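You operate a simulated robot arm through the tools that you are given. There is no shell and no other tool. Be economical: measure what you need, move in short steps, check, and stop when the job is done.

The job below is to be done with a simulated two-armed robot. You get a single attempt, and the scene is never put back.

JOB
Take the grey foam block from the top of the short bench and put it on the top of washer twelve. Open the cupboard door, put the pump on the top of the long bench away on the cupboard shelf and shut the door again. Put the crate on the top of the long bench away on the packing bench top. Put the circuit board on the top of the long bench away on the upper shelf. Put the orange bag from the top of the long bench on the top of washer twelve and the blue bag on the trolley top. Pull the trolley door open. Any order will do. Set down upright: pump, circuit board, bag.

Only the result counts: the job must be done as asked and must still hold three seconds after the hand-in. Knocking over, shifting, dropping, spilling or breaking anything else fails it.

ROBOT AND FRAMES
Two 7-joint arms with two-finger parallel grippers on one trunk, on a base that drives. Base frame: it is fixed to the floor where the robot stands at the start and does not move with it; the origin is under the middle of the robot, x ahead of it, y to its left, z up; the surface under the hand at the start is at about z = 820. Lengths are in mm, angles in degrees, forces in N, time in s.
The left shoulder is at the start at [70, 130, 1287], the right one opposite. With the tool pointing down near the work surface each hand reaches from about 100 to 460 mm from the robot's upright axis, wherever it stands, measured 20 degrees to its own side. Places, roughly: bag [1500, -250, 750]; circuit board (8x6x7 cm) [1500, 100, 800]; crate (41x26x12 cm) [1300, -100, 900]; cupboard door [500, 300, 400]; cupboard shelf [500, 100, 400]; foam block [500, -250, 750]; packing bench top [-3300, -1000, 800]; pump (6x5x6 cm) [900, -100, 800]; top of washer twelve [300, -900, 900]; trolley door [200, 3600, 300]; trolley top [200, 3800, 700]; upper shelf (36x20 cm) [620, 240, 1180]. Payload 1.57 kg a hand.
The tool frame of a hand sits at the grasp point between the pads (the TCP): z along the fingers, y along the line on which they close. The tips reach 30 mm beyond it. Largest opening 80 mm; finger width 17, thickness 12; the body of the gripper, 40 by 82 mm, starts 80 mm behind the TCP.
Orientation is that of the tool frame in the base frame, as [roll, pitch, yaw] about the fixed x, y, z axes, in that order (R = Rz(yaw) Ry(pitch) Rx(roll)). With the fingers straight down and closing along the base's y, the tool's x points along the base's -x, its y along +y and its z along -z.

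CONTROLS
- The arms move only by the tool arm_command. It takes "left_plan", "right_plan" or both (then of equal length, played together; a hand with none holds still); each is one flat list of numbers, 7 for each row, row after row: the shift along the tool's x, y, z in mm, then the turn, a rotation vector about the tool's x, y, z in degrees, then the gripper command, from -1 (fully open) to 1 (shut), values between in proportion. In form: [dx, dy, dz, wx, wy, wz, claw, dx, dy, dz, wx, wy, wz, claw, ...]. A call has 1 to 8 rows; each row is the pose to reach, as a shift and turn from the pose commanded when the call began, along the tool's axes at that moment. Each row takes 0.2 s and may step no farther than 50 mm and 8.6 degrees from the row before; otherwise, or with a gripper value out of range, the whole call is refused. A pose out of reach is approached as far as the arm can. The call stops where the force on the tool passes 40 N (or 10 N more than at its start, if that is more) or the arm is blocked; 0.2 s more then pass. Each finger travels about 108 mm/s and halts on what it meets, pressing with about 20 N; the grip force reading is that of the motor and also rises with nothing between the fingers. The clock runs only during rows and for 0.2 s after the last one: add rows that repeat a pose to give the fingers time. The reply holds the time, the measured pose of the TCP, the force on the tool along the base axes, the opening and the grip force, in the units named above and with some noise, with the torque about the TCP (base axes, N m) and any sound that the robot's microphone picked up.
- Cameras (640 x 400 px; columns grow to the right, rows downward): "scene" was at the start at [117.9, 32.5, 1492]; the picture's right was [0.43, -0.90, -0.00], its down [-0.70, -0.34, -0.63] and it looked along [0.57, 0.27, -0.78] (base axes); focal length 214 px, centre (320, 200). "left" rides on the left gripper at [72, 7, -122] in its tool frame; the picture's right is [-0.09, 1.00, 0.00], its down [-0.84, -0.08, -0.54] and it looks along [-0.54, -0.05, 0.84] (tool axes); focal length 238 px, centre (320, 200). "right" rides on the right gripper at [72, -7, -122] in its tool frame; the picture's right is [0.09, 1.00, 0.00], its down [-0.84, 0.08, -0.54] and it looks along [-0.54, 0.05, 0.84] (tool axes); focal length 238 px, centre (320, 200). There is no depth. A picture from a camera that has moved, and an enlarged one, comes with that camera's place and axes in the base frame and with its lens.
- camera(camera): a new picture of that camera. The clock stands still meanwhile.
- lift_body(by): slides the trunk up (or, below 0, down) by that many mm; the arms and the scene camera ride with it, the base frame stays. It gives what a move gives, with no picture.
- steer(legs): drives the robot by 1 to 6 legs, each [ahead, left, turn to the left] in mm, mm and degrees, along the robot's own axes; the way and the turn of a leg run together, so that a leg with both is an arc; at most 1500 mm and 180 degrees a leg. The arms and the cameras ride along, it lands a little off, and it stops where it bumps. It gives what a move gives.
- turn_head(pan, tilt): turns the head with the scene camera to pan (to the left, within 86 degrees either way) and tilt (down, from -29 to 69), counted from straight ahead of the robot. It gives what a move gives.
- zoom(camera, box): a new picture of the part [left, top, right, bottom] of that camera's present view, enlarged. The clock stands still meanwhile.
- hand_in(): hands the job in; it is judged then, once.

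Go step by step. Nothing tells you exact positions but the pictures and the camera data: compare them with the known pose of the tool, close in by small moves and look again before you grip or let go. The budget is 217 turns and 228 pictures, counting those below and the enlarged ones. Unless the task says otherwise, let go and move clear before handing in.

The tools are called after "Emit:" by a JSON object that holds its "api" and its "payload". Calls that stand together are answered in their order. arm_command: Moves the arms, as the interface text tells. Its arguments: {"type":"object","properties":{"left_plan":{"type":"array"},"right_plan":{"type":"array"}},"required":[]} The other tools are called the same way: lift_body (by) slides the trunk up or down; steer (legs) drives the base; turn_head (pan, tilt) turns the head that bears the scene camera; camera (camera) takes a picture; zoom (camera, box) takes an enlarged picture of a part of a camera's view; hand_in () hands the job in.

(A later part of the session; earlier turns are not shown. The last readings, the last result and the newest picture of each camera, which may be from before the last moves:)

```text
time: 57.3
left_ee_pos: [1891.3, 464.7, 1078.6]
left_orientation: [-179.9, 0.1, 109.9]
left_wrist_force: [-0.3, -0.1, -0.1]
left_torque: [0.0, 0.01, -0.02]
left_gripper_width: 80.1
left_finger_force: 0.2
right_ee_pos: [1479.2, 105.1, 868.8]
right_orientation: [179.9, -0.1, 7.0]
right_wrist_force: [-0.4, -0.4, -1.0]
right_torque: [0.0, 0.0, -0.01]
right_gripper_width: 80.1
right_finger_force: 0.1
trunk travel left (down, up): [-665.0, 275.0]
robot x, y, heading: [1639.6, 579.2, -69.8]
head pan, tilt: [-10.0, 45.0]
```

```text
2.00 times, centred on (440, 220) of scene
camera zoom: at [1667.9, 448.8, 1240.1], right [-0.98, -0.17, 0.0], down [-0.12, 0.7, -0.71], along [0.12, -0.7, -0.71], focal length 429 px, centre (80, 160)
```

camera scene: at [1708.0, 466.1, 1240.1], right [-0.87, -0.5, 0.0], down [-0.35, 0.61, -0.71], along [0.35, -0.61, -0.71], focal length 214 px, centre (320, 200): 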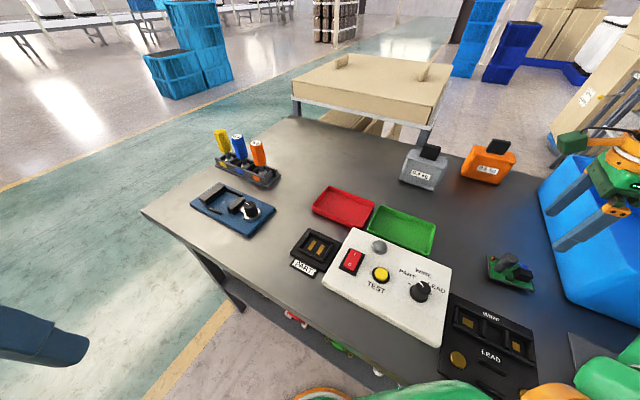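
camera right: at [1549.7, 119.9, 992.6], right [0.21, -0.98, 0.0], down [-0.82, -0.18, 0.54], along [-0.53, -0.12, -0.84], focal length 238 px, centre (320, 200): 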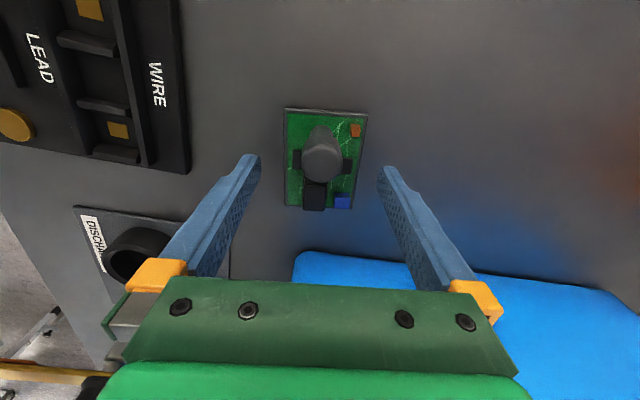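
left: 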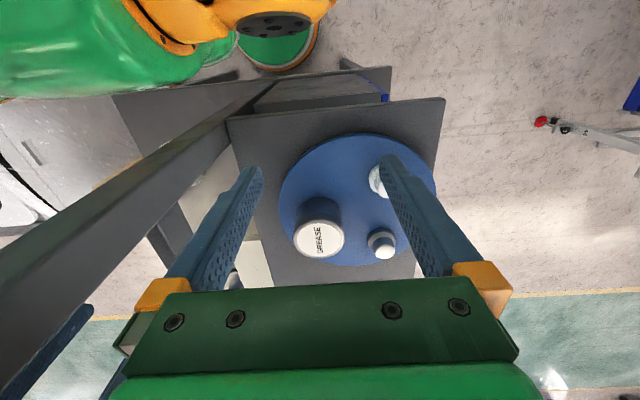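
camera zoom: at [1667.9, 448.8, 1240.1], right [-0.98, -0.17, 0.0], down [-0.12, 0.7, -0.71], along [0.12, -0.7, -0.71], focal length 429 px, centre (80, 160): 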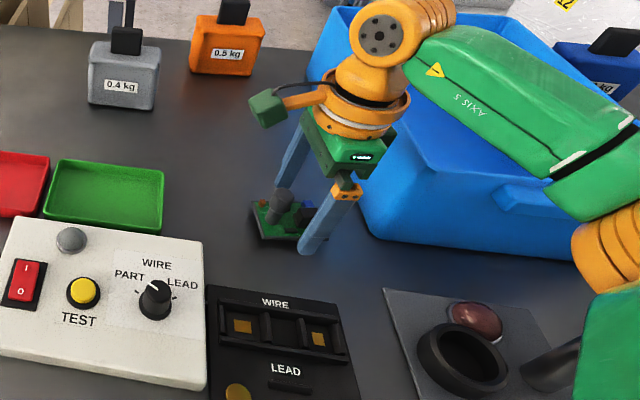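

I correct 5 mm in y, descend to just above the bench, and look.

Emit:
{"api": "arm_command", "payload": {"right_plan": [0, 5, 8, 0, 0, 0, -1, 0, 5, 14, 0, 0, 0, -1, 0, 5, 17, 0, 0, 0, -1, 0, 5, 17, 0, 0, 0, -1]}}

Emit:
{"api": "camera", "payload": {"camera": "right"}}

Emit:
{"api": "zoom", "payload": {"camera": "scene", "box": [420, 180, 520, 260]}}

```text
time: 58.3
left_ee_pos: [1892.5, 464.8, 1080.3]
left_orientation: [-179.9, 0.1, 109.9]
left_wrist_force: [-0.5, -0.5, 0.3]
left_torque: [-0.01, -0.02, 0.02]
left_gripper_width: 79.9
left_finger_force: 0.1
right_ee_pos: [1479.9, 99.9, 851.9]
right_orientation: [179.9, -0.1, 7.0]
right_wrist_force: [0.2, 0.5, 0.3]
right_torque: [0.02, 0.0, 0.0]
right_gripper_width: 79.8
right_finger_force: 0.0
trunk travel left (down, up): [-665.0, 275.0]
robot x, y, heading: [1640.8, 573.9, -69.9]
head pan, tilt: [-10.0, 45.0]
```

```text
192 pictures are left
camera right: at [1550.7, 115.6, 974.7], right [0.21, -0.98, 0.0], down [-0.82, -0.18, 0.54], along [-0.53, -0.12, -0.84], focal length 238 px, centre (320, 200)
```

right: 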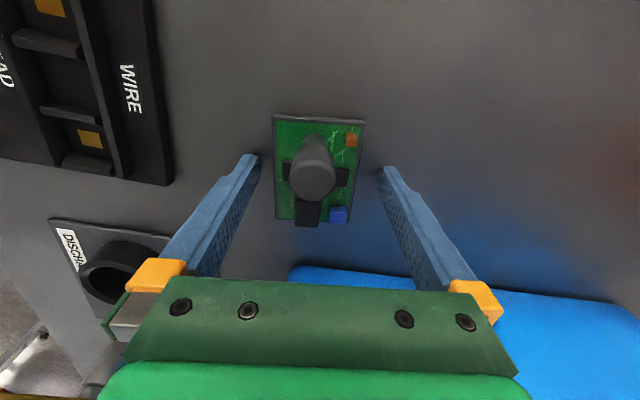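

```text
5.00 times, centred on (470, 220) of scene
camera zoom: at [1668.0, 448.7, 1240.1], right [-0.98, -0.17, 0.0], down [-0.12, 0.7, -0.71], along [0.12, -0.7, -0.71], focal length 1072 px, centre (-430, 100)
```

zoom: 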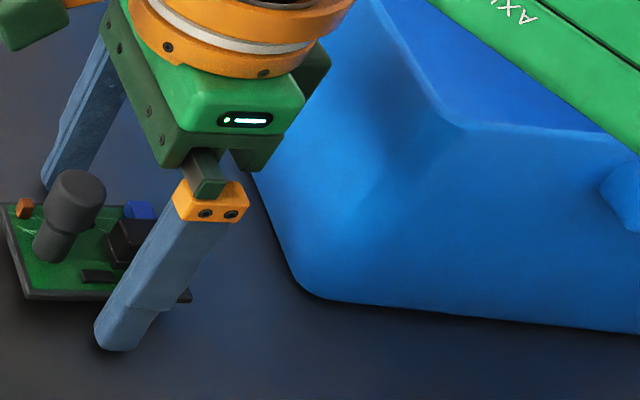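

Fingers flank the board evenly near the bench surface. I close.

Emit:
{"api": "arm_command", "payload": {"right_plan": [0, 0, 0, 0, 0, 0, 0.2, 0, 0, 0, 0, 0, 0, 1, 0, 0, 0, 0, 0, 0, 1]}}

Emit:
{"api": "zoom", "payload": {"camera": "scene", "box": [400, 160, 540, 260]}}

```text
time: 59.1
left_ee_pos: [1890.7, 464.2, 1079.9]
left_orientation: [-179.9, 0.2, 110.0]
left_wrist_force: [0.2, -0.8, 0.5]
left_torque: [0.02, 0.01, -0.03]
left_gripper_width: 80.3
left_finger_force: 0.0
right_ee_pos: [1479.4, 100.4, 851.4]
right_orientation: [180.0, -0.1, 7.0]
right_wrist_force: [0.0, 0.7, 0.3]
right_torque: [0.0, 0.0, 0.03]
right_gripper_width: 54.5
right_finger_force: 19.7
trunk travel left (down, up): [-665.0, 275.0]
robot x, y, heading: [1637.0, 577.0, -69.9]
head pan, tilt: [-10.0, 45.0]
```

```text
4.00 times, centred on (470, 210) of scene
camera zoom: at [1667.9, 448.8, 1240.1], right [-0.98, -0.17, 0.0], down [-0.12, 0.7, -0.71], along [0.12, -0.7, -0.71], focal length 858 px, centre (-280, 160)
```

zoom: 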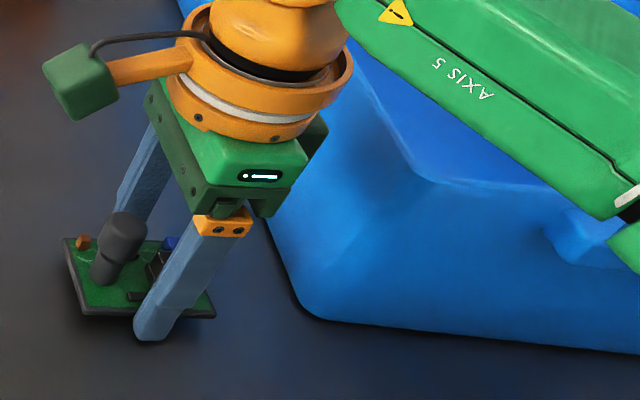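

The board is gripped at 54.5 mm. I lift straight up and check.

Emit:
{"api": "arm_command", "payload": {"right_plan": [0, 0, -30, 0, 0, 0, 1, 0, 0, -70, 0, 0, 0, 1, 0, 0, -100, 0, 0, 0, 1, 0, 0, -100, 0, 0, 0, 1]}}

Emit:
{"api": "lift_body", "payload": {"by": 290}}

Emit:
{"api": "camera", "payload": {"camera": "right"}}

```text
time: 60.1
left_ee_pos: [1892.2, 463.7, 1080.2]
left_orientation: [180.0, 0.0, 110.0]
left_wrist_force: [0.8, -0.4, 0.5]
left_torque: [0.03, 0.01, 0.01]
left_gripper_width: 80.0
left_finger_force: 0.0
right_ee_pos: [1479.2, 100.6, 951.7]
right_orientation: [-180.0, 0.0, 7.0]
right_wrist_force: [0.5, -0.3, -1.2]
right_torque: [0.02, -0.03, 0.03]
right_gripper_width: 54.5
right_finger_force: 20.3
trunk travel left (down, up): [-665.0, 275.0]
robot x, y, heading: [1639.5, 578.3, -69.9]
head pan, tilt: [-10.0, 45.0]
```

```text
time: 62.9
left_ee_pos: [1891.1, 464.9, 1355.4]
left_orientation: [-180.0, 0.0, 110.0]
left_wrist_force: [-0.4, 0.5, 0.5]
left_torque: [0.02, -0.04, 0.02]
left_gripper_width: 79.9
left_finger_force: 0.0
right_ee_pos: [1478.4, 100.7, 1227.1]
right_orientation: [180.0, -0.1, 7.0]
right_wrist_force: [0.4, 0.4, -1.4]
right_torque: [0.03, -0.03, 0.05]
right_gripper_width: 54.5
right_finger_force: 19.8
right hand out of reach, approached as far as the arm can: row 1
trunk travel left (down, up): [-940.0, 0.0]
robot x, y, heading: [1638.9, 572.8, -69.7]
head pan, tilt: [-10.0, 45.0]
```

```text
189 pictures are left
camera right: at [1549.5, 115.9, 1348.9], right [0.21, -0.98, 0.0], down [-0.82, -0.18, 0.54], along [-0.53, -0.12, -0.84], focal length 238 px, centre (320, 200)
```

right: 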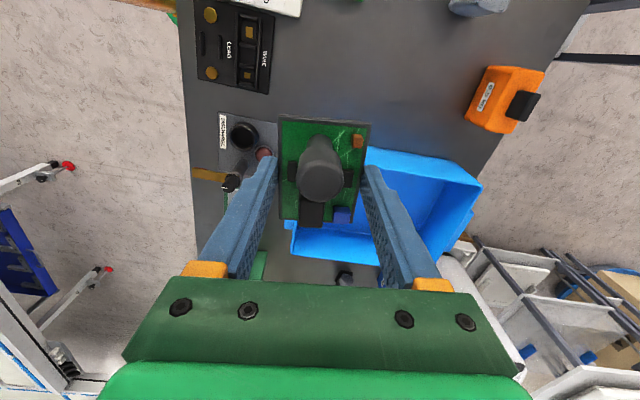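

The board is held level. I back off, square up to the bench, and drive to in front of the shelf.

Emit:
{"api": "steer", "payload": {"legs": [[-263, 96, 0], [0, 0, -20], [0, -840, 0]]}}

Emit:
{"api": "turn_head", "payload": {"pan": -35, "tilt": 35}}

Emit:
{"api": "camera", "payload": {"camera": "scene"}}

Emit:
{"api": "camera", "payload": {"camera": "right"}}

```text
time: 70.0
left_ee_pos: [1000.7, 668.4, 1354.6]
left_orientation: [-179.9, 0.0, 89.7]
left_wrist_force: [-0.7, 0.5, -0.9]
left_torque: [-0.01, 0.01, 0.01]
left_gripper_width: 80.1
left_finger_force: 0.1
right_ee_pos: [485.2, 471.8, 1226.4]
right_orientation: [179.9, 0.0, -13.4]
right_wrist_force: [-0.2, -0.6, -0.7]
right_torque: [0.0, 0.01, -0.01]
right_gripper_width: 54.4
right_finger_force: 20.2
trunk travel left (down, up): [-940.0, 0.0]
robot x, y, heading: [797.1, 864.5, -90.5]
head pan, tilt: [-10.0, 45.0]
```

```text
time: 70.9
left_ee_pos: [997.0, 668.7, 1353.9]
left_orientation: [-180.0, 0.1, 89.5]
left_wrist_force: [-0.3, 0.3, 0.2]
left_torque: [0.01, 0.02, -0.01]
left_gripper_width: 80.2
left_finger_force: 0.1
right_ee_pos: [484.4, 472.5, 1227.2]
right_orientation: [-180.0, -0.1, -13.5]
right_wrist_force: [0.1, 0.7, -1.0]
right_torque: [0.02, 0.03, 0.01]
right_gripper_width: 54.4
right_finger_force: 20.4
trunk travel left (down, up): [-940.0, 0.0]
robot x, y, heading: [799.8, 859.7, -90.4]
head pan, tilt: [-35.0, 35.0]
```

```text
188 pictures are left
camera scene: at [746.4, 739.8, 1529.8], right [-0.81, 0.58, 0.0], down [0.33, 0.47, -0.82], along [-0.47, -0.67, -0.57], focal length 214 px, centre (320, 200)
```

scene: 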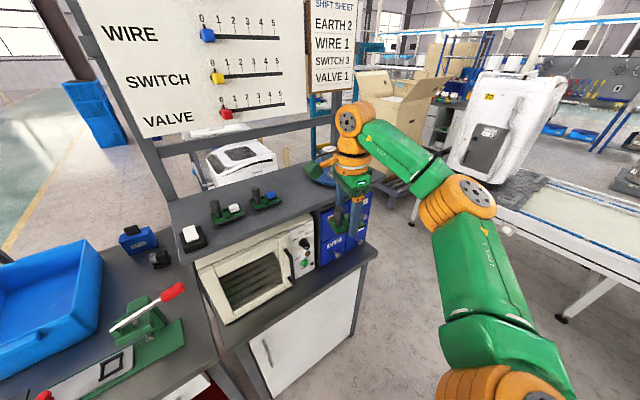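

```text
187 pictures are left
camera right: at [555.7, 461.9, 1348.8], right [-0.14, -0.99, 0.0], down [-0.83, 0.12, 0.54], along [-0.53, 0.08, -0.84], focal length 238 px, centre (320, 200)
```

right: 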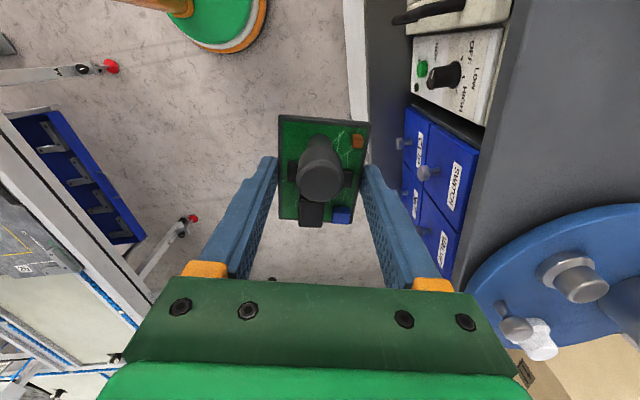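

The shelf top is near z≈1185 with a free gap at x≈425–545. I raise the hand, square the board, then drive ahead over the shelf.

Emit:
{"api": "arm_command", "payload": {"right_plan": [0, 0, -20, 0, 0, -6, 1, 0, 0, -45, 0, 0, -13, 1, 0, 0, -45, 0, 0, -13, 1]}}

Emit:
{"api": "steer", "payload": {"legs": [[120, 0, 0]]}}

Emit:
{"api": "camera", "payload": {"camera": "right"}}

Emit:
{"api": "zoom", "payload": {"camera": "scene", "box": [150, 130, 410, 290]}}

```text
time: 71.7
left_ee_pos: [996.9, 667.7, 1354.7]
left_orientation: [-180.0, 0.1, 89.5]
left_wrist_force: [-0.9, -1.1, 0.3]
left_torque: [-0.01, -0.03, 0.0]
left_gripper_width: 80.0
left_finger_force: 0.0
right_ee_pos: [484.1, 473.5, 1272.1]
right_orientation: [179.9, -0.1, -0.5]
right_wrist_force: [-0.8, 0.8, -1.6]
right_torque: [0.0, 0.05, 0.0]
right_gripper_width: 54.4
right_finger_force: 19.8
trunk travel left (down, up): [-940.0, 0.0]
robot x, y, heading: [796.9, 864.6, -90.7]
head pan, tilt: [-35.0, 35.0]
```

```text
time: 72.9
left_ee_pos: [997.3, 556.9, 1355.9]
left_orientation: [-179.9, 0.4, 89.6]
left_wrist_force: [-0.8, -0.4, -0.1]
left_torque: [-0.02, 0.02, 0.01]
left_gripper_width: 79.9
left_finger_force: 0.0
right_ee_pos: [484.4, 359.8, 1273.4]
right_orientation: [179.6, -0.1, -0.4]
right_wrist_force: [-0.4, -0.6, -1.1]
right_torque: [-0.03, -0.01, 0.01]
right_gripper_width: 54.6
right_finger_force: 19.9
trunk travel left (down, up): [-940.0, 0.0]
robot x, y, heading: [796.6, 741.2, -90.4]
head pan, tilt: [-35.0, 35.0]
```

```text
186 pictures are left
camera right: at [556.1, 366.8, 1395.5], right [0.08, -1.0, 0.01], down [-0.84, -0.07, 0.54], along [-0.54, -0.05, -0.84], focal length 238 px, centre (320, 200)
```

right: 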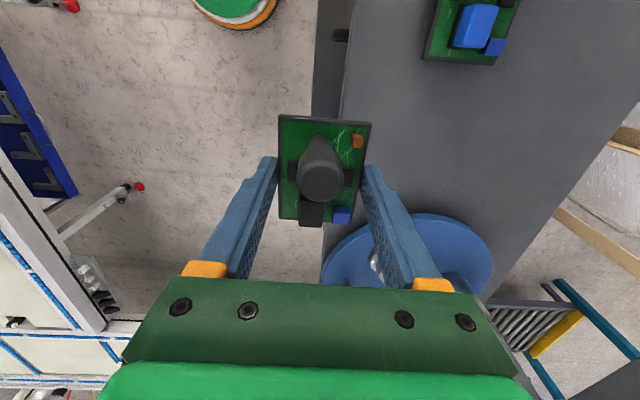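

```text
2.46 times, centred on (280, 210) of scene
camera zoom: at [746.0, 628.9, 1530.6], right [-0.81, 0.58, 0.0], down [0.33, 0.46, -0.82], along [-0.47, -0.67, -0.57], focal length 528 px, centre (418, 175)
```

zoom: 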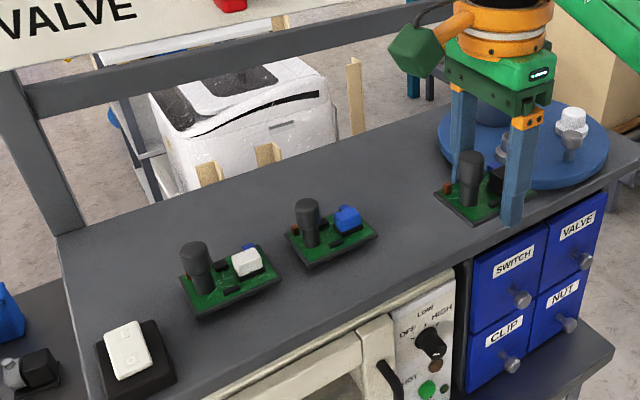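

Free gap confirmed at x≈420–555. I drive the last 115 mm in.

Emit:
{"api": "steer", "payload": {"legs": [[115, 0, 0]]}}

Emit:
{"api": "camera", "payload": {"camera": "right"}}

Emit:
{"api": "zoom", "payload": {"camera": "scene", "box": [200, 130, 460, 290]}}

```text
time: 74.1
left_ee_pos: [996.6, 443.9, 1355.4]
left_orientation: [-180.0, 0.4, 89.4]
left_wrist_force: [-0.3, 1.0, 0.2]
left_torque: [-0.06, 0.02, -0.02]
left_gripper_width: 80.1
left_finger_force: 0.1
right_ee_pos: [482.3, 247.0, 1272.9]
right_orientation: [179.5, -0.1, -0.5]
right_wrist_force: [-0.2, 0.7, -1.1]
right_torque: [-0.05, -0.02, 0.01]
right_gripper_width: 54.2
right_finger_force: 20.0
trunk travel left (down, up): [-940.0, 0.0]
robot x, y, heading: [797.9, 628.0, -90.6]
head pan, tilt: [-35.0, 35.0]
```

```text
184 pictures are left
camera right: at [554.5, 254.3, 1395.8], right [0.08, -1.0, 0.01], down [-0.84, -0.07, 0.54], along [-0.54, -0.05, -0.84], focal length 238 px, centre (320, 200)
```

right: 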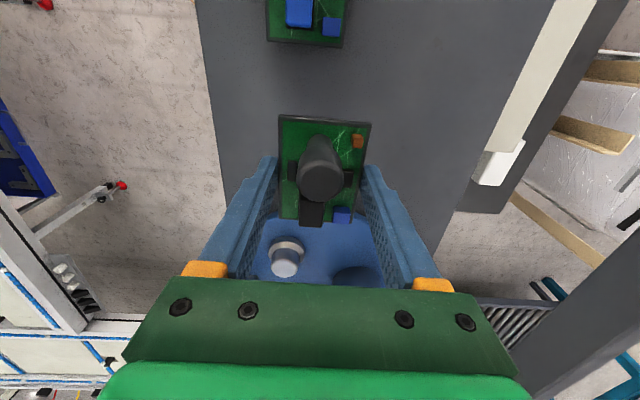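

```text
2.46 times, centred on (330, 210) of scene
camera zoom: at [744.8, 516.2, 1530.7], right [-0.81, 0.58, 0.0], down [0.33, 0.46, -0.82], along [-0.48, -0.67, -0.57], focal length 528 px, centre (295, 175)
```

zoom: 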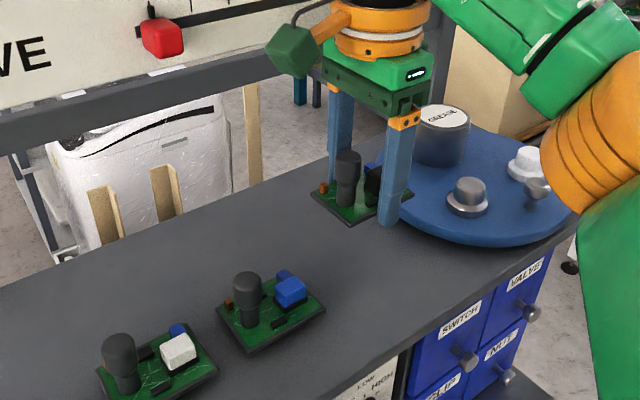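

I shift 7 mm and lower toward the shelf.

Emit:
{"api": "arm_command", "payload": {"right_plan": [7, 0, 12, 0, 0, 0, 1, 7, 0, 25, 0, 0, 0, 1, 7, 0, 38, 0, 0, 0, 1, 7, 0, 38, 0, 0, 0, 1]}}

Emit:
{"api": "zoom", "payload": {"camera": "scene", "box": [290, 140, 410, 240]}}

```text
time: 75.1
left_ee_pos: [997.3, 433.5, 1355.3]
left_orientation: [-180.0, 0.0, 89.5]
left_wrist_force: [-0.4, -0.1, -0.3]
left_torque: [0.0, 0.0, 0.0]
left_gripper_width: 80.0
left_finger_force: 0.0
right_ee_pos: [488.7, 237.6, 1230.3]
right_orientation: [-179.9, -0.1, -0.6]
right_wrist_force: [0.1, 0.0, -1.0]
right_torque: [0.02, -0.02, -0.02]
right_gripper_width: 54.2
right_finger_force: 20.4
trunk travel left (down, up): [-940.0, 0.0]
robot x, y, heading: [797.5, 632.1, -90.7]
head pan, tilt: [-35.0, 35.0]
```

```text
4.00 times, centred on (350, 190) of scene
camera zoom: at [744.8, 504.3, 1529.7], right [-0.81, 0.58, 0.0], down [0.33, 0.47, -0.82], along [-0.48, -0.67, -0.57], focal length 858 px, centre (200, 240)
```

zoom: 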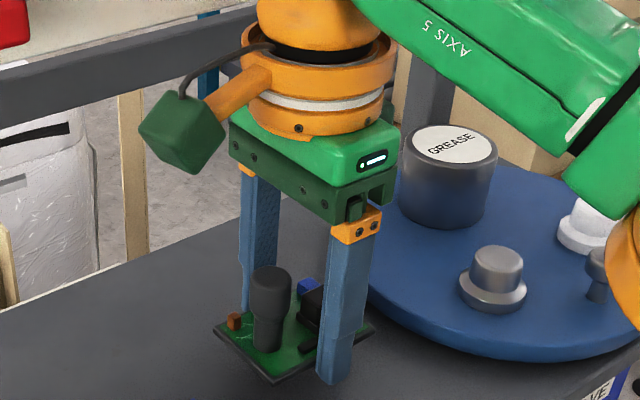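

I lower in small steps to contact.

Emit:
{"api": "arm_command", "payload": {"right_plan": [0, 0, 3, 0, 0, 0, 1, 0, 0, 6, 0, 0, 0, 1, 0, 0, 9, 0, 0, 0, 1, 0, 0, 12, 0, 0, 0, 1]}}

Emit:
{"api": "zoom", "payload": {"camera": "scene", "box": [290, 140, 410, 240]}}

```text
time: 76.1
left_ee_pos: [996.2, 435.4, 1355.0]
left_orientation: [-180.0, 0.1, 89.5]
left_wrist_force: [-0.6, 0.6, 0.4]
left_torque: [-0.01, 0.02, 0.0]
left_gripper_width: 80.1
left_finger_force: 0.0
right_ee_pos: [489.2, 239.0, 1221.1]
right_orientation: [179.9, 0.0, -0.5]
right_wrist_force: [-0.2, 0.9, -0.2]
right_torque: [0.02, 0.0, -0.01]
right_gripper_width: 54.5
right_finger_force: 20.2
trunk travel left (down, up): [-940.0, 0.0]
robot x, y, heading: [802.3, 631.9, -90.5]
head pan, tilt: [-35.0, 35.0]
```

```text
4.00 times, centred on (350, 190) of scene
camera zoom: at [744.6, 506.6, 1529.9], right [-0.81, 0.58, 0.0], down [0.33, 0.47, -0.82], along [-0.48, -0.67, -0.57], focal length 858 px, centre (200, 240)
```

zoom: 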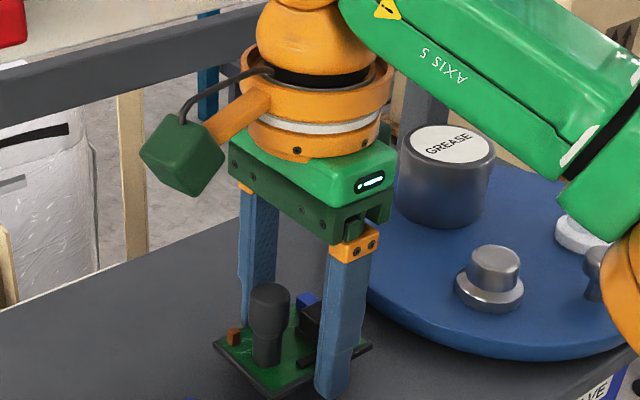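

Emit:
{"api": "arm_command", "payload": {"right_plan": [0, 0, 2, 0, 0, 0, 1, 0, 0, 4, 0, 0, 0, 1, 0, 0, 6, 0, 0, 0, 1]}}

```text
time: 76.9
left_ee_pos: [995.2, 435.7, 1354.9]
left_orientation: [-180.0, 0.1, 89.5]
left_wrist_force: [0.3, -0.2, 1.2]
left_torque: [-0.03, 0.0, -0.01]
left_gripper_width: 80.1
left_finger_force: 0.0
right_ee_pos: [488.8, 239.2, 1215.2]
right_orientation: [179.8, -0.1, -0.6]
right_wrist_force: [-0.3, -0.9, -0.4]
right_torque: [0.0, -0.03, 0.02]
right_gripper_width: 54.5
right_finger_force: 19.5
trunk travel left (down, up): [-940.0, 0.0]
robot x, y, heading: [800.5, 629.9, -90.7]
head pan, tilt: [-35.0, 35.0]
```

Emit:
{"api": "arm_command", "payload": {"right_plan": [0, 0, 2, 0, 0, 0, 1, 0, 0, 4, 0, 0, 0, 1, 0, 0, 6, 0, 0, 0, 1]}}

Emit:
{"api": "zoom", "payload": {"camera": "scene", "box": [310, 180, 370, 240]}}

```text
time: 77.7
left_ee_pos: [997.2, 435.6, 1354.9]
left_orientation: [-180.0, 0.1, 89.5]
left_wrist_force: [0.0, 1.6, 0.1]
left_torque: [0.0, 0.04, -0.05]
left_gripper_width: 80.1
left_finger_force: 0.0
right_ee_pos: [490.2, 239.5, 1210.9]
right_orientation: [179.7, -0.1, -0.5]
right_wrist_force: [-4.6, -5.3, 20.2]
right_torque: [0.0, 0.09, 0.06]
right_gripper_width: 54.4
right_finger_force: 19.6
trunk travel left (down, up): [-940.0, 0.0]
robot x, y, heading: [798.1, 627.6, -90.6]
head pan, tilt: [-35.0, 35.0]
```

```text
6.67 times, centred on (340, 210) of scene
camera zoom: at [745.7, 507.7, 1530.4], right [-0.81, 0.58, 0.0], down [0.33, 0.47, -0.82], along [-0.48, -0.67, -0.57], focal length 1430 px, centre (187, 133)
```

zoom: 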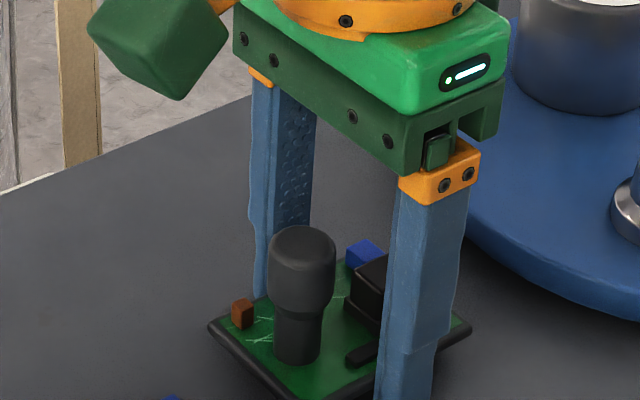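

Contact at the shelf (20 N). I release and rise.

Emit:
{"api": "arm_command", "payload": {"right_plan": [0, 0, -2, 0, 0, 0, 1, 0, 0, -2, 0, 0, 0, -1, 0, 0, -2, 0, 0, 0, -1, 0, 0, -40, 0, 0, 0, -1, 0, 0, -80, 0, 0, 0, -1]}}

Emit:
{"api": "camera", "payload": {"camera": "right"}}

```text
time: 78.9
left_ee_pos: [997.7, 436.5, 1354.6]
left_orientation: [-179.9, 0.1, 89.4]
left_wrist_force: [-0.6, 0.3, 0.0]
left_torque: [0.01, -0.01, 0.01]
left_gripper_width: 80.1
left_finger_force: 0.0
right_ee_pos: [490.5, 242.7, 1290.4]
right_orientation: [179.9, -0.1, -0.6]
right_wrist_force: [-0.5, -0.4, -0.2]
right_torque: [-0.04, 0.02, 0.0]
right_gripper_width: 79.9
right_finger_force: 0.1
trunk travel left (down, up): [-940.0, 0.0]
robot x, y, heading: [795.7, 629.4, -90.2]
head pan, tilt: [-35.0, 35.0]
```

```text
179 pictures are left
camera right: at [562.5, 248.5, 1412.5], right [0.08, -1.0, 0.0], down [-0.84, -0.07, 0.54], along [-0.54, -0.05, -0.84], focal length 238 px, centre (320, 200)
```

right: 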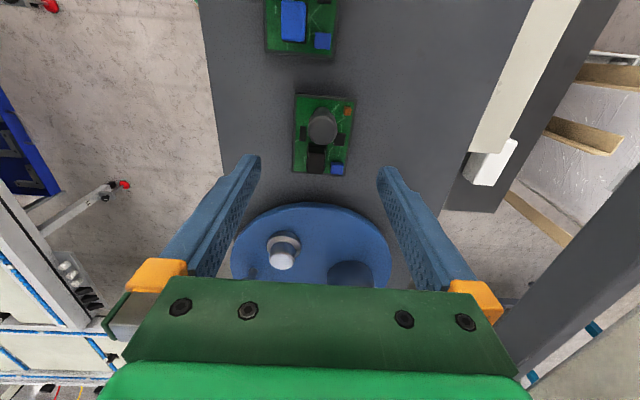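

The circuit board stands well on the shelf. Next the cupboard door: I back off, lower the trunk and look at the door and handle.

Emit:
{"api": "steer", "payload": {"legs": [[-330, 0, 0]]}}

Emit:
{"api": "lift_body", "payload": {"by": -600}}

Emit:
{"api": "turn_head", "payload": {"pan": -15, "tilt": 25}}

Emit:
{"api": "camera", "payload": {"camera": "scene"}}

```text
time: 81.1
left_ee_pos: [999.7, 761.8, 1354.7]
left_orientation: [-179.9, -0.2, 89.7]
left_wrist_force: [0.3, 0.7, -0.1]
left_torque: [0.0, -0.01, -0.02]
left_gripper_width: 80.0
left_finger_force: 0.0
right_ee_pos: [492.5, 566.2, 1286.9]
right_orientation: [-179.8, 0.0, -0.3]
right_wrist_force: [0.3, -0.5, 0.7]
right_torque: [0.02, -0.01, -0.01]
right_gripper_width: 79.9
right_finger_force: 0.1
trunk travel left (down, up): [-940.0, 0.0]
robot x, y, heading: [798.6, 957.7, -90.5]
head pan, tilt: [-35.0, 35.0]
```

```text
refused: -600 is not a number from -400 to 400
```

```text
time: 81.9
left_ee_pos: [999.0, 765.9, 1355.4]
left_orientation: [-179.9, 0.1, 89.6]
left_wrist_force: [-0.1, -0.2, 0.3]
left_torque: [0.01, 0.0, -0.02]
left_gripper_width: 80.3
left_finger_force: 0.0
right_ee_pos: [493.2, 570.7, 1288.5]
right_orientation: [179.9, -0.1, -0.2]
right_wrist_force: [0.2, 0.1, 1.3]
right_torque: [0.01, 0.02, 0.02]
right_gripper_width: 79.9
right_finger_force: 0.0
trunk travel left (down, up): [-940.0, 0.0]
robot x, y, heading: [801.0, 961.4, -90.3]
head pan, tilt: [-15.0, 25.0]
```

```text
178 pictures are left
camera scene: at [774.3, 819.4, 1545.6], right [-0.96, 0.27, 0.0], down [0.11, 0.41, -0.91], along [-0.24, -0.87, -0.42], focal length 214 px, centre (320, 200)
```

scene: 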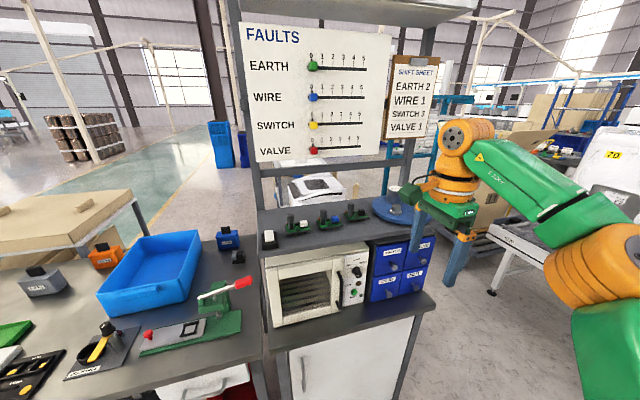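

Emit:
{"api": "lift_body", "payload": {"by": -400}}

Emit:
{"api": "lift_body", "payload": {"by": -200}}

Emit:
{"api": "camera", "payload": {"camera": "scene"}}

Emit:
{"api": "camera", "payload": {"camera": "right"}}

```text
time: 85.8
left_ee_pos: [999.4, 765.9, 955.1]
left_orientation: [-179.8, 0.1, 89.6]
left_wrist_force: [0.6, -0.1, 0.4]
left_torque: [0.0, 0.0, 0.02]
left_gripper_width: 79.9
left_finger_force: 0.0
right_ee_pos: [492.6, 570.5, 888.6]
right_orientation: [-180.0, -0.1, -0.3]
right_wrist_force: [0.4, 0.9, 0.6]
right_torque: [0.01, 0.01, 0.0]
right_gripper_width: 80.2
right_finger_force: 0.1
trunk travel left (down, up): [-540.0, 400.0]
robot x, y, heading: [801.5, 959.9, -90.2]
head pan, tilt: [-15.0, 25.0]
```

```text
time: 87.9
left_ee_pos: [999.5, 765.4, 754.6]
left_orientation: [-179.8, 0.1, 89.7]
left_wrist_force: [-0.5, 0.6, 0.5]
left_torque: [-0.04, -0.01, -0.01]
left_gripper_width: 80.1
left_finger_force: 0.1
right_ee_pos: [492.6, 569.9, 689.3]
right_orientation: [179.8, -0.1, -0.2]
right_wrist_force: [-0.6, 0.4, 0.4]
right_torque: [-0.03, 0.01, 0.01]
right_gripper_width: 80.1
right_finger_force: 0.0
trunk travel left (down, up): [-340.0, 600.0]
robot x, y, heading: [797.8, 958.3, -90.5]
head pan, tilt: [-15.0, 25.0]
```

```text
177 pictures are left
camera scene: at [774.3, 819.6, 945.7], right [-0.96, 0.26, 0.0], down [0.11, 0.41, -0.91], along [-0.24, -0.87, -0.42], focal length 214 px, centre (320, 200)
```

scene: 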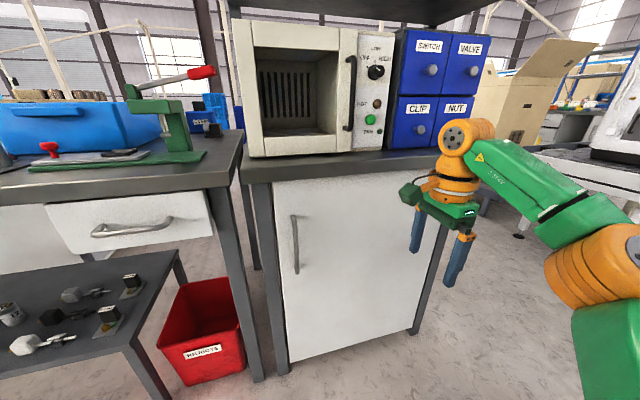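

```text
176 pictures are left
camera right: at [564.3, 576.6, 811.3], right [0.09, -1.0, 0.0], down [-0.84, -0.07, 0.54], along [-0.54, -0.05, -0.84], focal length 238 px, centre (320, 200)
```

right: 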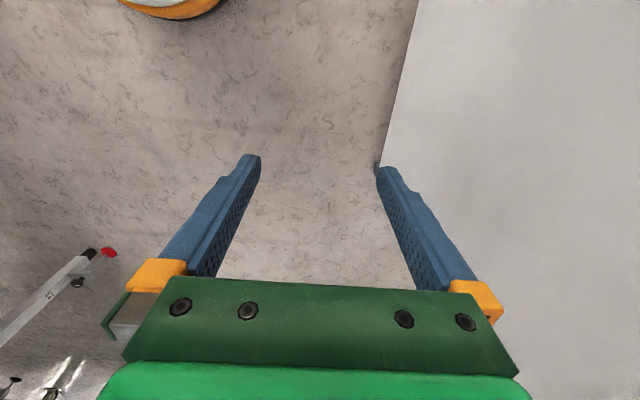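

The handle is vertical at about (715, 365), z 512–694. I turn the right hand to point forward (-y), closing along x.

Emit:
{"api": "arm_command", "payload": {"right_plan": [13, -4, 0, -4.95, -4.95, -4.95, -1, 26, -8, 0, -9.9, -9.9, -9.9, -1, 39, -12, 0, -14.85, -14.85, -14.85, -1, 52, -16, 0, -19.8, -19.8, -19.8, -1, 65, -20, 0, -24.75, -24.75, -24.75, -1, 78, -24, 0, -29.7, -29.7, -29.7, -1, 91, -28, 0, -34.65, -34.65, -34.65, -1, 104, -32, 0, -39.6, -39.6, -39.6, -1]}}

Emit:
{"api": "arm_command", "payload": {"right_plan": [0, 0, 0, -4.95, -4.95, -4.95, -1, 0, 0, 0, -9.9, -9.9, -9.9, -1, 0, 0, 0, -14.85, -14.85, -14.85, -1, 0, 0, 0, -19.8, -19.8, -19.8, -1, 0, 0, 0, -24.75, -24.75, -24.75, -1, 0, 0, 0, -29.7, -29.7, -29.7, -1]}}

Emit:
{"api": "camera", "payload": {"camera": "right"}}

Emit:
{"api": "camera", "payload": {"camera": "scene"}}

```text
time: 89.7
left_ee_pos: [999.0, 765.8, 754.9]
left_orientation: [-179.9, 0.2, 89.7]
left_wrist_force: [-0.3, 0.1, 0.3]
left_torque: [-0.03, 0.0, 0.01]
left_gripper_width: 80.0
left_finger_force: 0.1
right_ee_pos: [595.3, 603.1, 689.5]
right_orientation: [150.2, 48.6, 29.0]
right_wrist_force: [1.0, -0.1, -1.0]
right_torque: [0.05, 0.0, 0.0]
right_gripper_width: 80.1
right_finger_force: 0.1
trunk travel left (down, up): [-340.0, 600.0]
robot x, y, heading: [802.5, 958.6, -90.1]
head pan, tilt: [-15.0, 25.0]
```

```text
time: 91.1
left_ee_pos: [999.5, 765.1, 755.0]
left_orientation: [180.0, 0.2, 89.7]
left_wrist_force: [0.1, 0.4, -0.3]
left_torque: [-0.02, 0.02, -0.03]
left_gripper_width: 80.1
left_finger_force: 0.2
right_ee_pos: [595.9, 511.3, 729.2]
right_orientation: [138.6, 85.9, 46.1]
right_wrist_force: [-0.6, 0.5, -0.2]
right_torque: [0.03, -0.01, 0.01]
right_gripper_width: 79.9
right_finger_force: 0.1
right hand out of reach, approached as far as the arm can: row 1, 2, 3, 4, 5, 6
trunk travel left (down, up): [-340.0, 600.0]
robot x, y, heading: [797.5, 962.3, -90.3]
head pan, tilt: [-15.0, 25.0]
```

```text
175 pictures are left
camera right: at [598.7, 636.5, 663.9], right [1.0, -0.04, -0.05], down [0.06, 0.5, 0.87], along [-0.01, -0.87, 0.5], focal length 238 px, centre (320, 200)
```

right: 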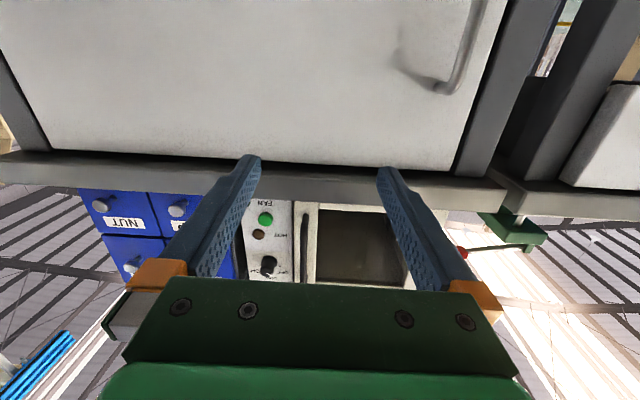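

```text
174 pictures are left
camera scene: at [774.6, 819.3, 945.7], right [-0.96, 0.26, 0.0], down [0.11, 0.41, -0.91], along [-0.24, -0.87, -0.42], focal length 214 px, centre (320, 200)
```

scene: 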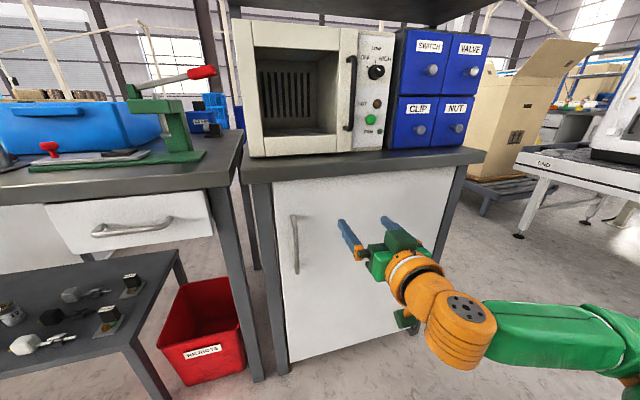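

The hand now points at the door. I move it in front of the handle.

Emit:
{"api": "arm_command", "payload": {"right_plan": [25, 24, 14, 0, 0, 0, -1, 50, 48, 28, 0, 0, 0, -1, 75, 72, 42, 0, 0, 0, -1, 100, 96, 56, 0, 0, 0, -1, 126, 119, 71, 0, 0, 0, -1, 126, 119, 71, 0, 0, 0, -1]}}

Emit:
{"api": "camera", "payload": {"camera": "right"}}

Emit:
{"api": "camera", "payload": {"camera": "scene"}}

```text
time: 92.5
left_ee_pos: [999.9, 766.9, 754.9]
left_orientation: [-179.9, 0.1, 89.8]
left_wrist_force: [-0.5, 1.0, 0.7]
left_torque: [-0.02, -0.02, 0.0]
left_gripper_width: 80.1
left_finger_force: 0.0
right_ee_pos: [719.3, 441.3, 608.7]
right_orientation: [137.4, 86.0, 44.7]
right_wrist_force: [0.9, 0.3, 0.0]
right_torque: [0.01, 0.02, 0.04]
right_gripper_width: 79.8
right_finger_force: 0.0
right hand out of reach, approached as far as the arm can: row 1, 2, 3, 4
trunk travel left (down, up): [-340.0, 600.0]
robot x, y, heading: [802.1, 961.6, -90.7]
head pan, tilt: [-15.0, 25.0]
```

```text
173 pictures are left
camera right: at [721.8, 566.1, 543.5], right [1.0, -0.04, -0.04], down [0.06, 0.49, 0.87], along [-0.02, -0.87, 0.5], focal length 238 px, centre (320, 200)
```

right: 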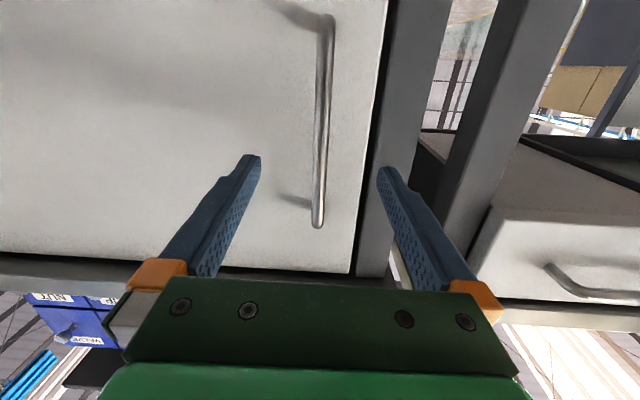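

```text
172 pictures are left
camera scene: at [774.5, 819.6, 945.7], right [-0.96, 0.26, 0.0], down [0.11, 0.41, -0.91], along [-0.24, -0.87, -0.42], focal length 214 px, centre (320, 200)
```

scene: 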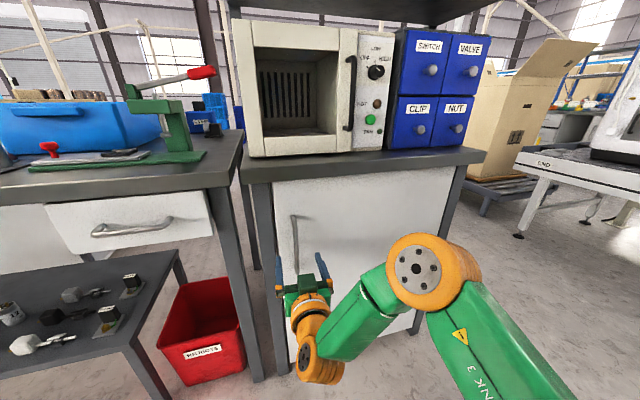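

The handle is centred between the fingers. I narrow the opening and advance onto it.

Emit:
{"api": "arm_command", "payload": {"right_plan": [0, -2, 0, 0, 0, 0, 0, 0, -2, 25, 0, 0, 0, 0, 0, -2, 50, 0, 0, 0, 0, 0, -2, 62, 0, 0, 0, 0, 0, -2, 62, 0, 0, 0, 0]}}

Emit:
{"api": "camera", "payload": {"camera": "right"}}

Emit:
{"api": "zoom", "payload": {"camera": "scene", "box": [240, 180, 400, 300]}}

```text
time: 93.7
left_ee_pos: [998.9, 766.0, 754.7]
left_orientation: [-179.9, 0.1, 89.7]
left_wrist_force: [0.3, 0.1, -0.6]
left_torque: [0.0, -0.01, -0.01]
left_gripper_width: 79.8
left_finger_force: 0.0
right_ee_pos: [723.1, 378.5, 612.2]
right_orientation: [139.9, 85.7, 47.0]
right_wrist_force: [-0.4, -0.5, -0.7]
right_torque: [-0.02, -0.04, -0.02]
right_gripper_width: 40.1
right_finger_force: 0.1
right hand out of reach, approached as far as the arm can: row 2, 3, 4, 5
trunk travel left (down, up): [-340.0, 600.0]
robot x, y, heading: [800.1, 957.7, -90.1]
head pan, tilt: [-15.0, 25.0]
```

```text
171 pictures are left
camera right: at [726.4, 504.2, 547.6], right [1.0, -0.05, -0.04], down [0.06, 0.49, 0.87], along [-0.02, -0.87, 0.49], focal length 238 px, centre (320, 200)
```

right: 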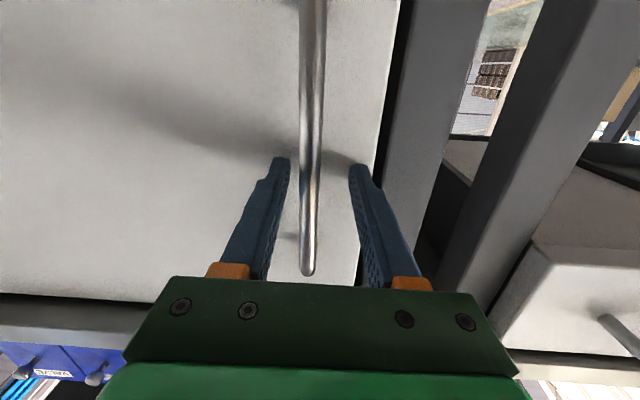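

```text
3.33 times, centred on (320, 240) of scene
camera zoom: at [774.3, 819.5, 945.7], right [-0.96, 0.26, 0.0], down [0.11, 0.41, -0.91], along [-0.24, -0.87, -0.42], focal length 715 px, centre (320, 67)
```

zoom: 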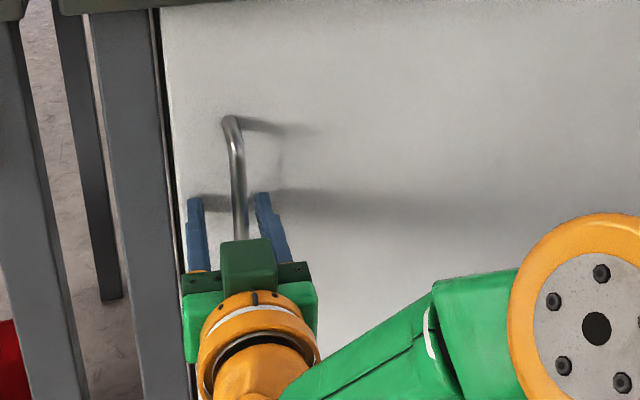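

The bar sits between the fingers, so I close on it.

Emit:
{"api": "arm_command", "payload": {"right_plan": [0, -6, 0, 0, 0, 0, 0, 0, -6, 0, 0, 0, 0, 1, 0, -6, 0, 0, 0, 0, 1, 0, -6, 0, 0, 0, 0, 1]}}

```text
time: 94.7
left_ee_pos: [995.9, 765.6, 756.1]
left_orientation: [179.8, 0.1, 89.6]
left_wrist_force: [-0.1, -0.7, -0.3]
left_torque: [0.01, 0.01, -0.03]
left_gripper_width: 79.7
left_finger_force: 0.0
right_ee_pos: [715.7, 378.9, 613.4]
right_orientation: [137.3, 85.5, 44.2]
right_wrist_force: [-21.5, 3.9, -2.9]
right_torque: [0.31, 0.58, -0.05]
right_gripper_width: 12.3
right_finger_force: 29.6
right hand out of reach, approached as far as the arm can: row 1, 2, 3, 4
trunk travel left (down, up): [-340.0, 600.0]
robot x, y, heading: [797.4, 958.5, -90.5]
head pan, tilt: [-15.0, 25.0]
```

Handle gripped. I pull the door by backing the base along the arc, first about 10°.

Emit:
{"api": "steer", "payload": {"legs": [[-40, -4, 0], [-40, -9, 0]]}}

Emit:
{"api": "camera", "payload": {"camera": "scene"}}

```text
time: 96.1
left_ee_pos: [981.0, 844.0, 755.8]
left_orientation: [179.6, 0.0, 89.6]
left_wrist_force: [0.5, 0.0, -0.4]
left_torque: [0.0, 0.0, 0.02]
left_gripper_width: 79.9
left_finger_force: 0.0
right_ee_pos: [703.0, 458.6, 613.1]
right_orientation: [135.2, 85.4, 42.0]
right_wrist_force: [-34.0, -8.7, 3.5]
right_torque: [-0.39, 0.57, 0.09]
right_gripper_width: 12.7
right_finger_force: 29.6
trunk travel left (down, up): [-340.0, 600.0]
robot x, y, heading: [786.9, 1039.9, -90.5]
head pan, tilt: [-15.0, 25.0]
```

```text
169 pictures are left
camera scene: at [754.9, 898.4, 945.4], right [-0.96, 0.27, -0.01], down [0.12, 0.41, -0.91], along [-0.24, -0.87, -0.43], focal length 214 px, centre (320, 200)
```

scene: 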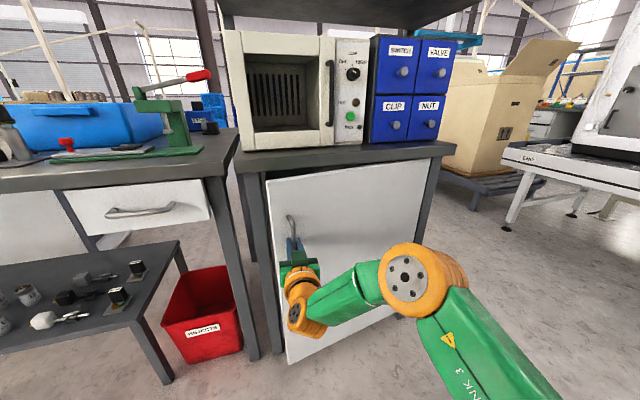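

The door opens. I continue the arc with the arm, easing the sideways force and turning the hand with the door.

Emit:
{"api": "arm_command", "payload": {"right_plan": [0, -8, 0, 0, 0, 0, 1, 0, -17, -28, -4, 0, 0, 1, 0, -30, -57, -8, 0, 0, 1, 0, -44, -86, -12, 0, 0, 1, 0, -60, -114, -15, 0, 0, 1]}}

Emit:
{"api": "camera", "payload": {"camera": "scene"}}

```text
time: 96.7
left_ee_pos: [980.3, 838.2, 754.2]
left_orientation: [179.8, -0.2, 88.8]
left_wrist_force: [0.1, 0.7, 0.0]
left_torque: [0.04, 0.03, 0.0]
left_gripper_width: 79.9
left_finger_force: 0.1
right_ee_pos: [696.3, 484.4, 621.3]
right_orientation: [145.3, 84.7, 52.7]
right_wrist_force: [-21.6, -6.9, -18.1]
right_torque: [0.56, 0.45, -0.06]
right_gripper_width: 12.9
right_finger_force: 29.9
right hand out of reach, approached as far as the arm can: row 1, 2, 3
trunk travel left (down, up): [-340.0, 600.0]
robot x, y, heading: [785.9, 1039.9, -91.1]
head pan, tilt: [-15.0, 25.0]
stopped in row 3 (right hand): the force on the tool passed its limit at 65 N (the readings are from after the stop); the commanded pose is now the measured one
```

```text
168 pictures are left
camera scene: at [755.9, 894.0, 944.4], right [-0.96, 0.28, 0.0], down [0.12, 0.41, -0.9], along [-0.25, -0.87, -0.43], focal length 214 px, centre (320, 200)
```

scene: 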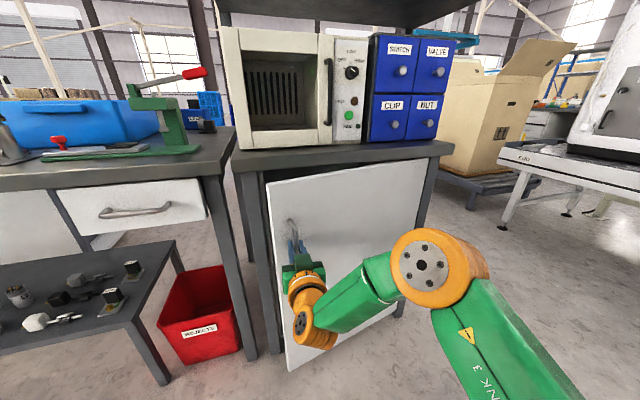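

The arm alone runs into its limits, but base moves pull well, so I continue with those.

Emit:
{"api": "steer", "payload": {"legs": [[-45, -20, 0], [-45, -26, 0]]}}

Emit:
{"api": "camera", "payload": {"camera": "scene"}}

```text
time: 98.2
left_ee_pos: [937.8, 929.1, 753.2]
left_orientation: [-180.0, -0.1, 89.1]
left_wrist_force: [-0.8, 0.0, -0.1]
left_torque: [0.02, -0.02, -0.02]
left_gripper_width: 80.0
left_finger_force: 0.1
right_ee_pos: [658.8, 574.3, 625.5]
right_orientation: [142.9, 85.0, 51.1]
right_wrist_force: [-3.6, -0.8, -18.8]
right_torque: [-0.4, 0.49, 0.05]
right_gripper_width: 12.5
right_finger_force: 29.7
trunk travel left (down, up): [-340.0, 600.0]
robot x, y, heading: [738.6, 1128.5, -91.1]
head pan, tilt: [-15.0, 25.0]
```

```text
167 pictures are left
camera scene: at [713.0, 984.8, 944.8], right [-0.96, 0.28, 0.0], down [0.12, 0.41, -0.9], along [-0.25, -0.87, -0.43], focal length 214 px, centre (320, 200)
```

scene: 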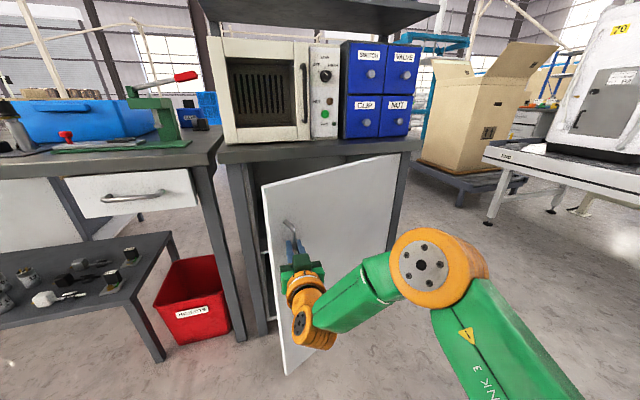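

The door stands about 25° open. I release the handle, step back, then swap arms: right hand back to pointing down, left hand to pointing forward, so I can push the door open from inside.

Emit:
{"api": "arm_command", "payload": {"right_plan": [0, 0, 0, 0, 0, 0, 0, 0, 0, 0, 0, 0, 0, -0.5, 0, 0, 0, 0, 0, 0, -0.5]}}

Emit:
{"api": "steer", "payload": {"legs": [[-70, 0, 0]]}}

Emit:
{"api": "camera", "payload": {"camera": "scene"}}

```text
time: 99.0
left_ee_pos: [938.3, 932.8, 754.8]
left_orientation: [-179.9, 0.1, 89.0]
left_wrist_force: [0.0, 0.3, -0.9]
left_torque: [0.01, 0.0, 0.02]
left_gripper_width: 80.1
left_finger_force: 0.0
right_ee_pos: [659.4, 577.3, 626.9]
right_orientation: [141.5, 85.3, 49.8]
right_wrist_force: [-0.6, 0.4, -0.6]
right_torque: [-0.04, -0.01, -0.01]
right_gripper_width: 59.9
right_finger_force: 0.0
trunk travel left (down, up): [-340.0, 600.0]
robot x, y, heading: [742.5, 1127.9, -91.0]
head pan, tilt: [-15.0, 25.0]
```

```text
time: 100.0
left_ee_pos: [939.7, 1004.0, 755.2]
left_orientation: [-179.9, 0.1, 88.9]
left_wrist_force: [0.0, 0.4, 0.5]
left_torque: [0.0, -0.02, -0.01]
left_gripper_width: 80.0
left_finger_force: 0.0
right_ee_pos: [660.7, 648.8, 627.9]
right_orientation: [141.4, 85.2, 49.4]
right_wrist_force: [0.4, 0.7, -0.1]
right_torque: [-0.01, -0.05, -0.01]
right_gripper_width: 60.2
right_finger_force: 0.1
trunk travel left (down, up): [-340.0, 600.0]
robot x, y, heading: [739.5, 1199.5, -91.2]
head pan, tilt: [-15.0, 25.0]
```

```text
166 pictures are left
camera scene: at [715.7, 1059.7, 945.8], right [-0.96, 0.28, 0.0], down [0.12, 0.41, -0.91], along [-0.25, -0.87, -0.42], focal length 214 px, centre (320, 200)
```

scene: 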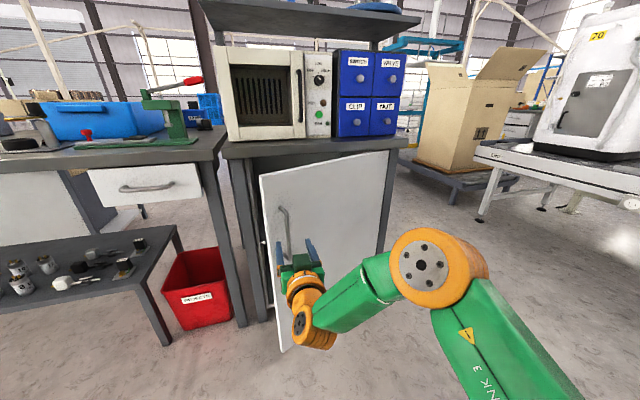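

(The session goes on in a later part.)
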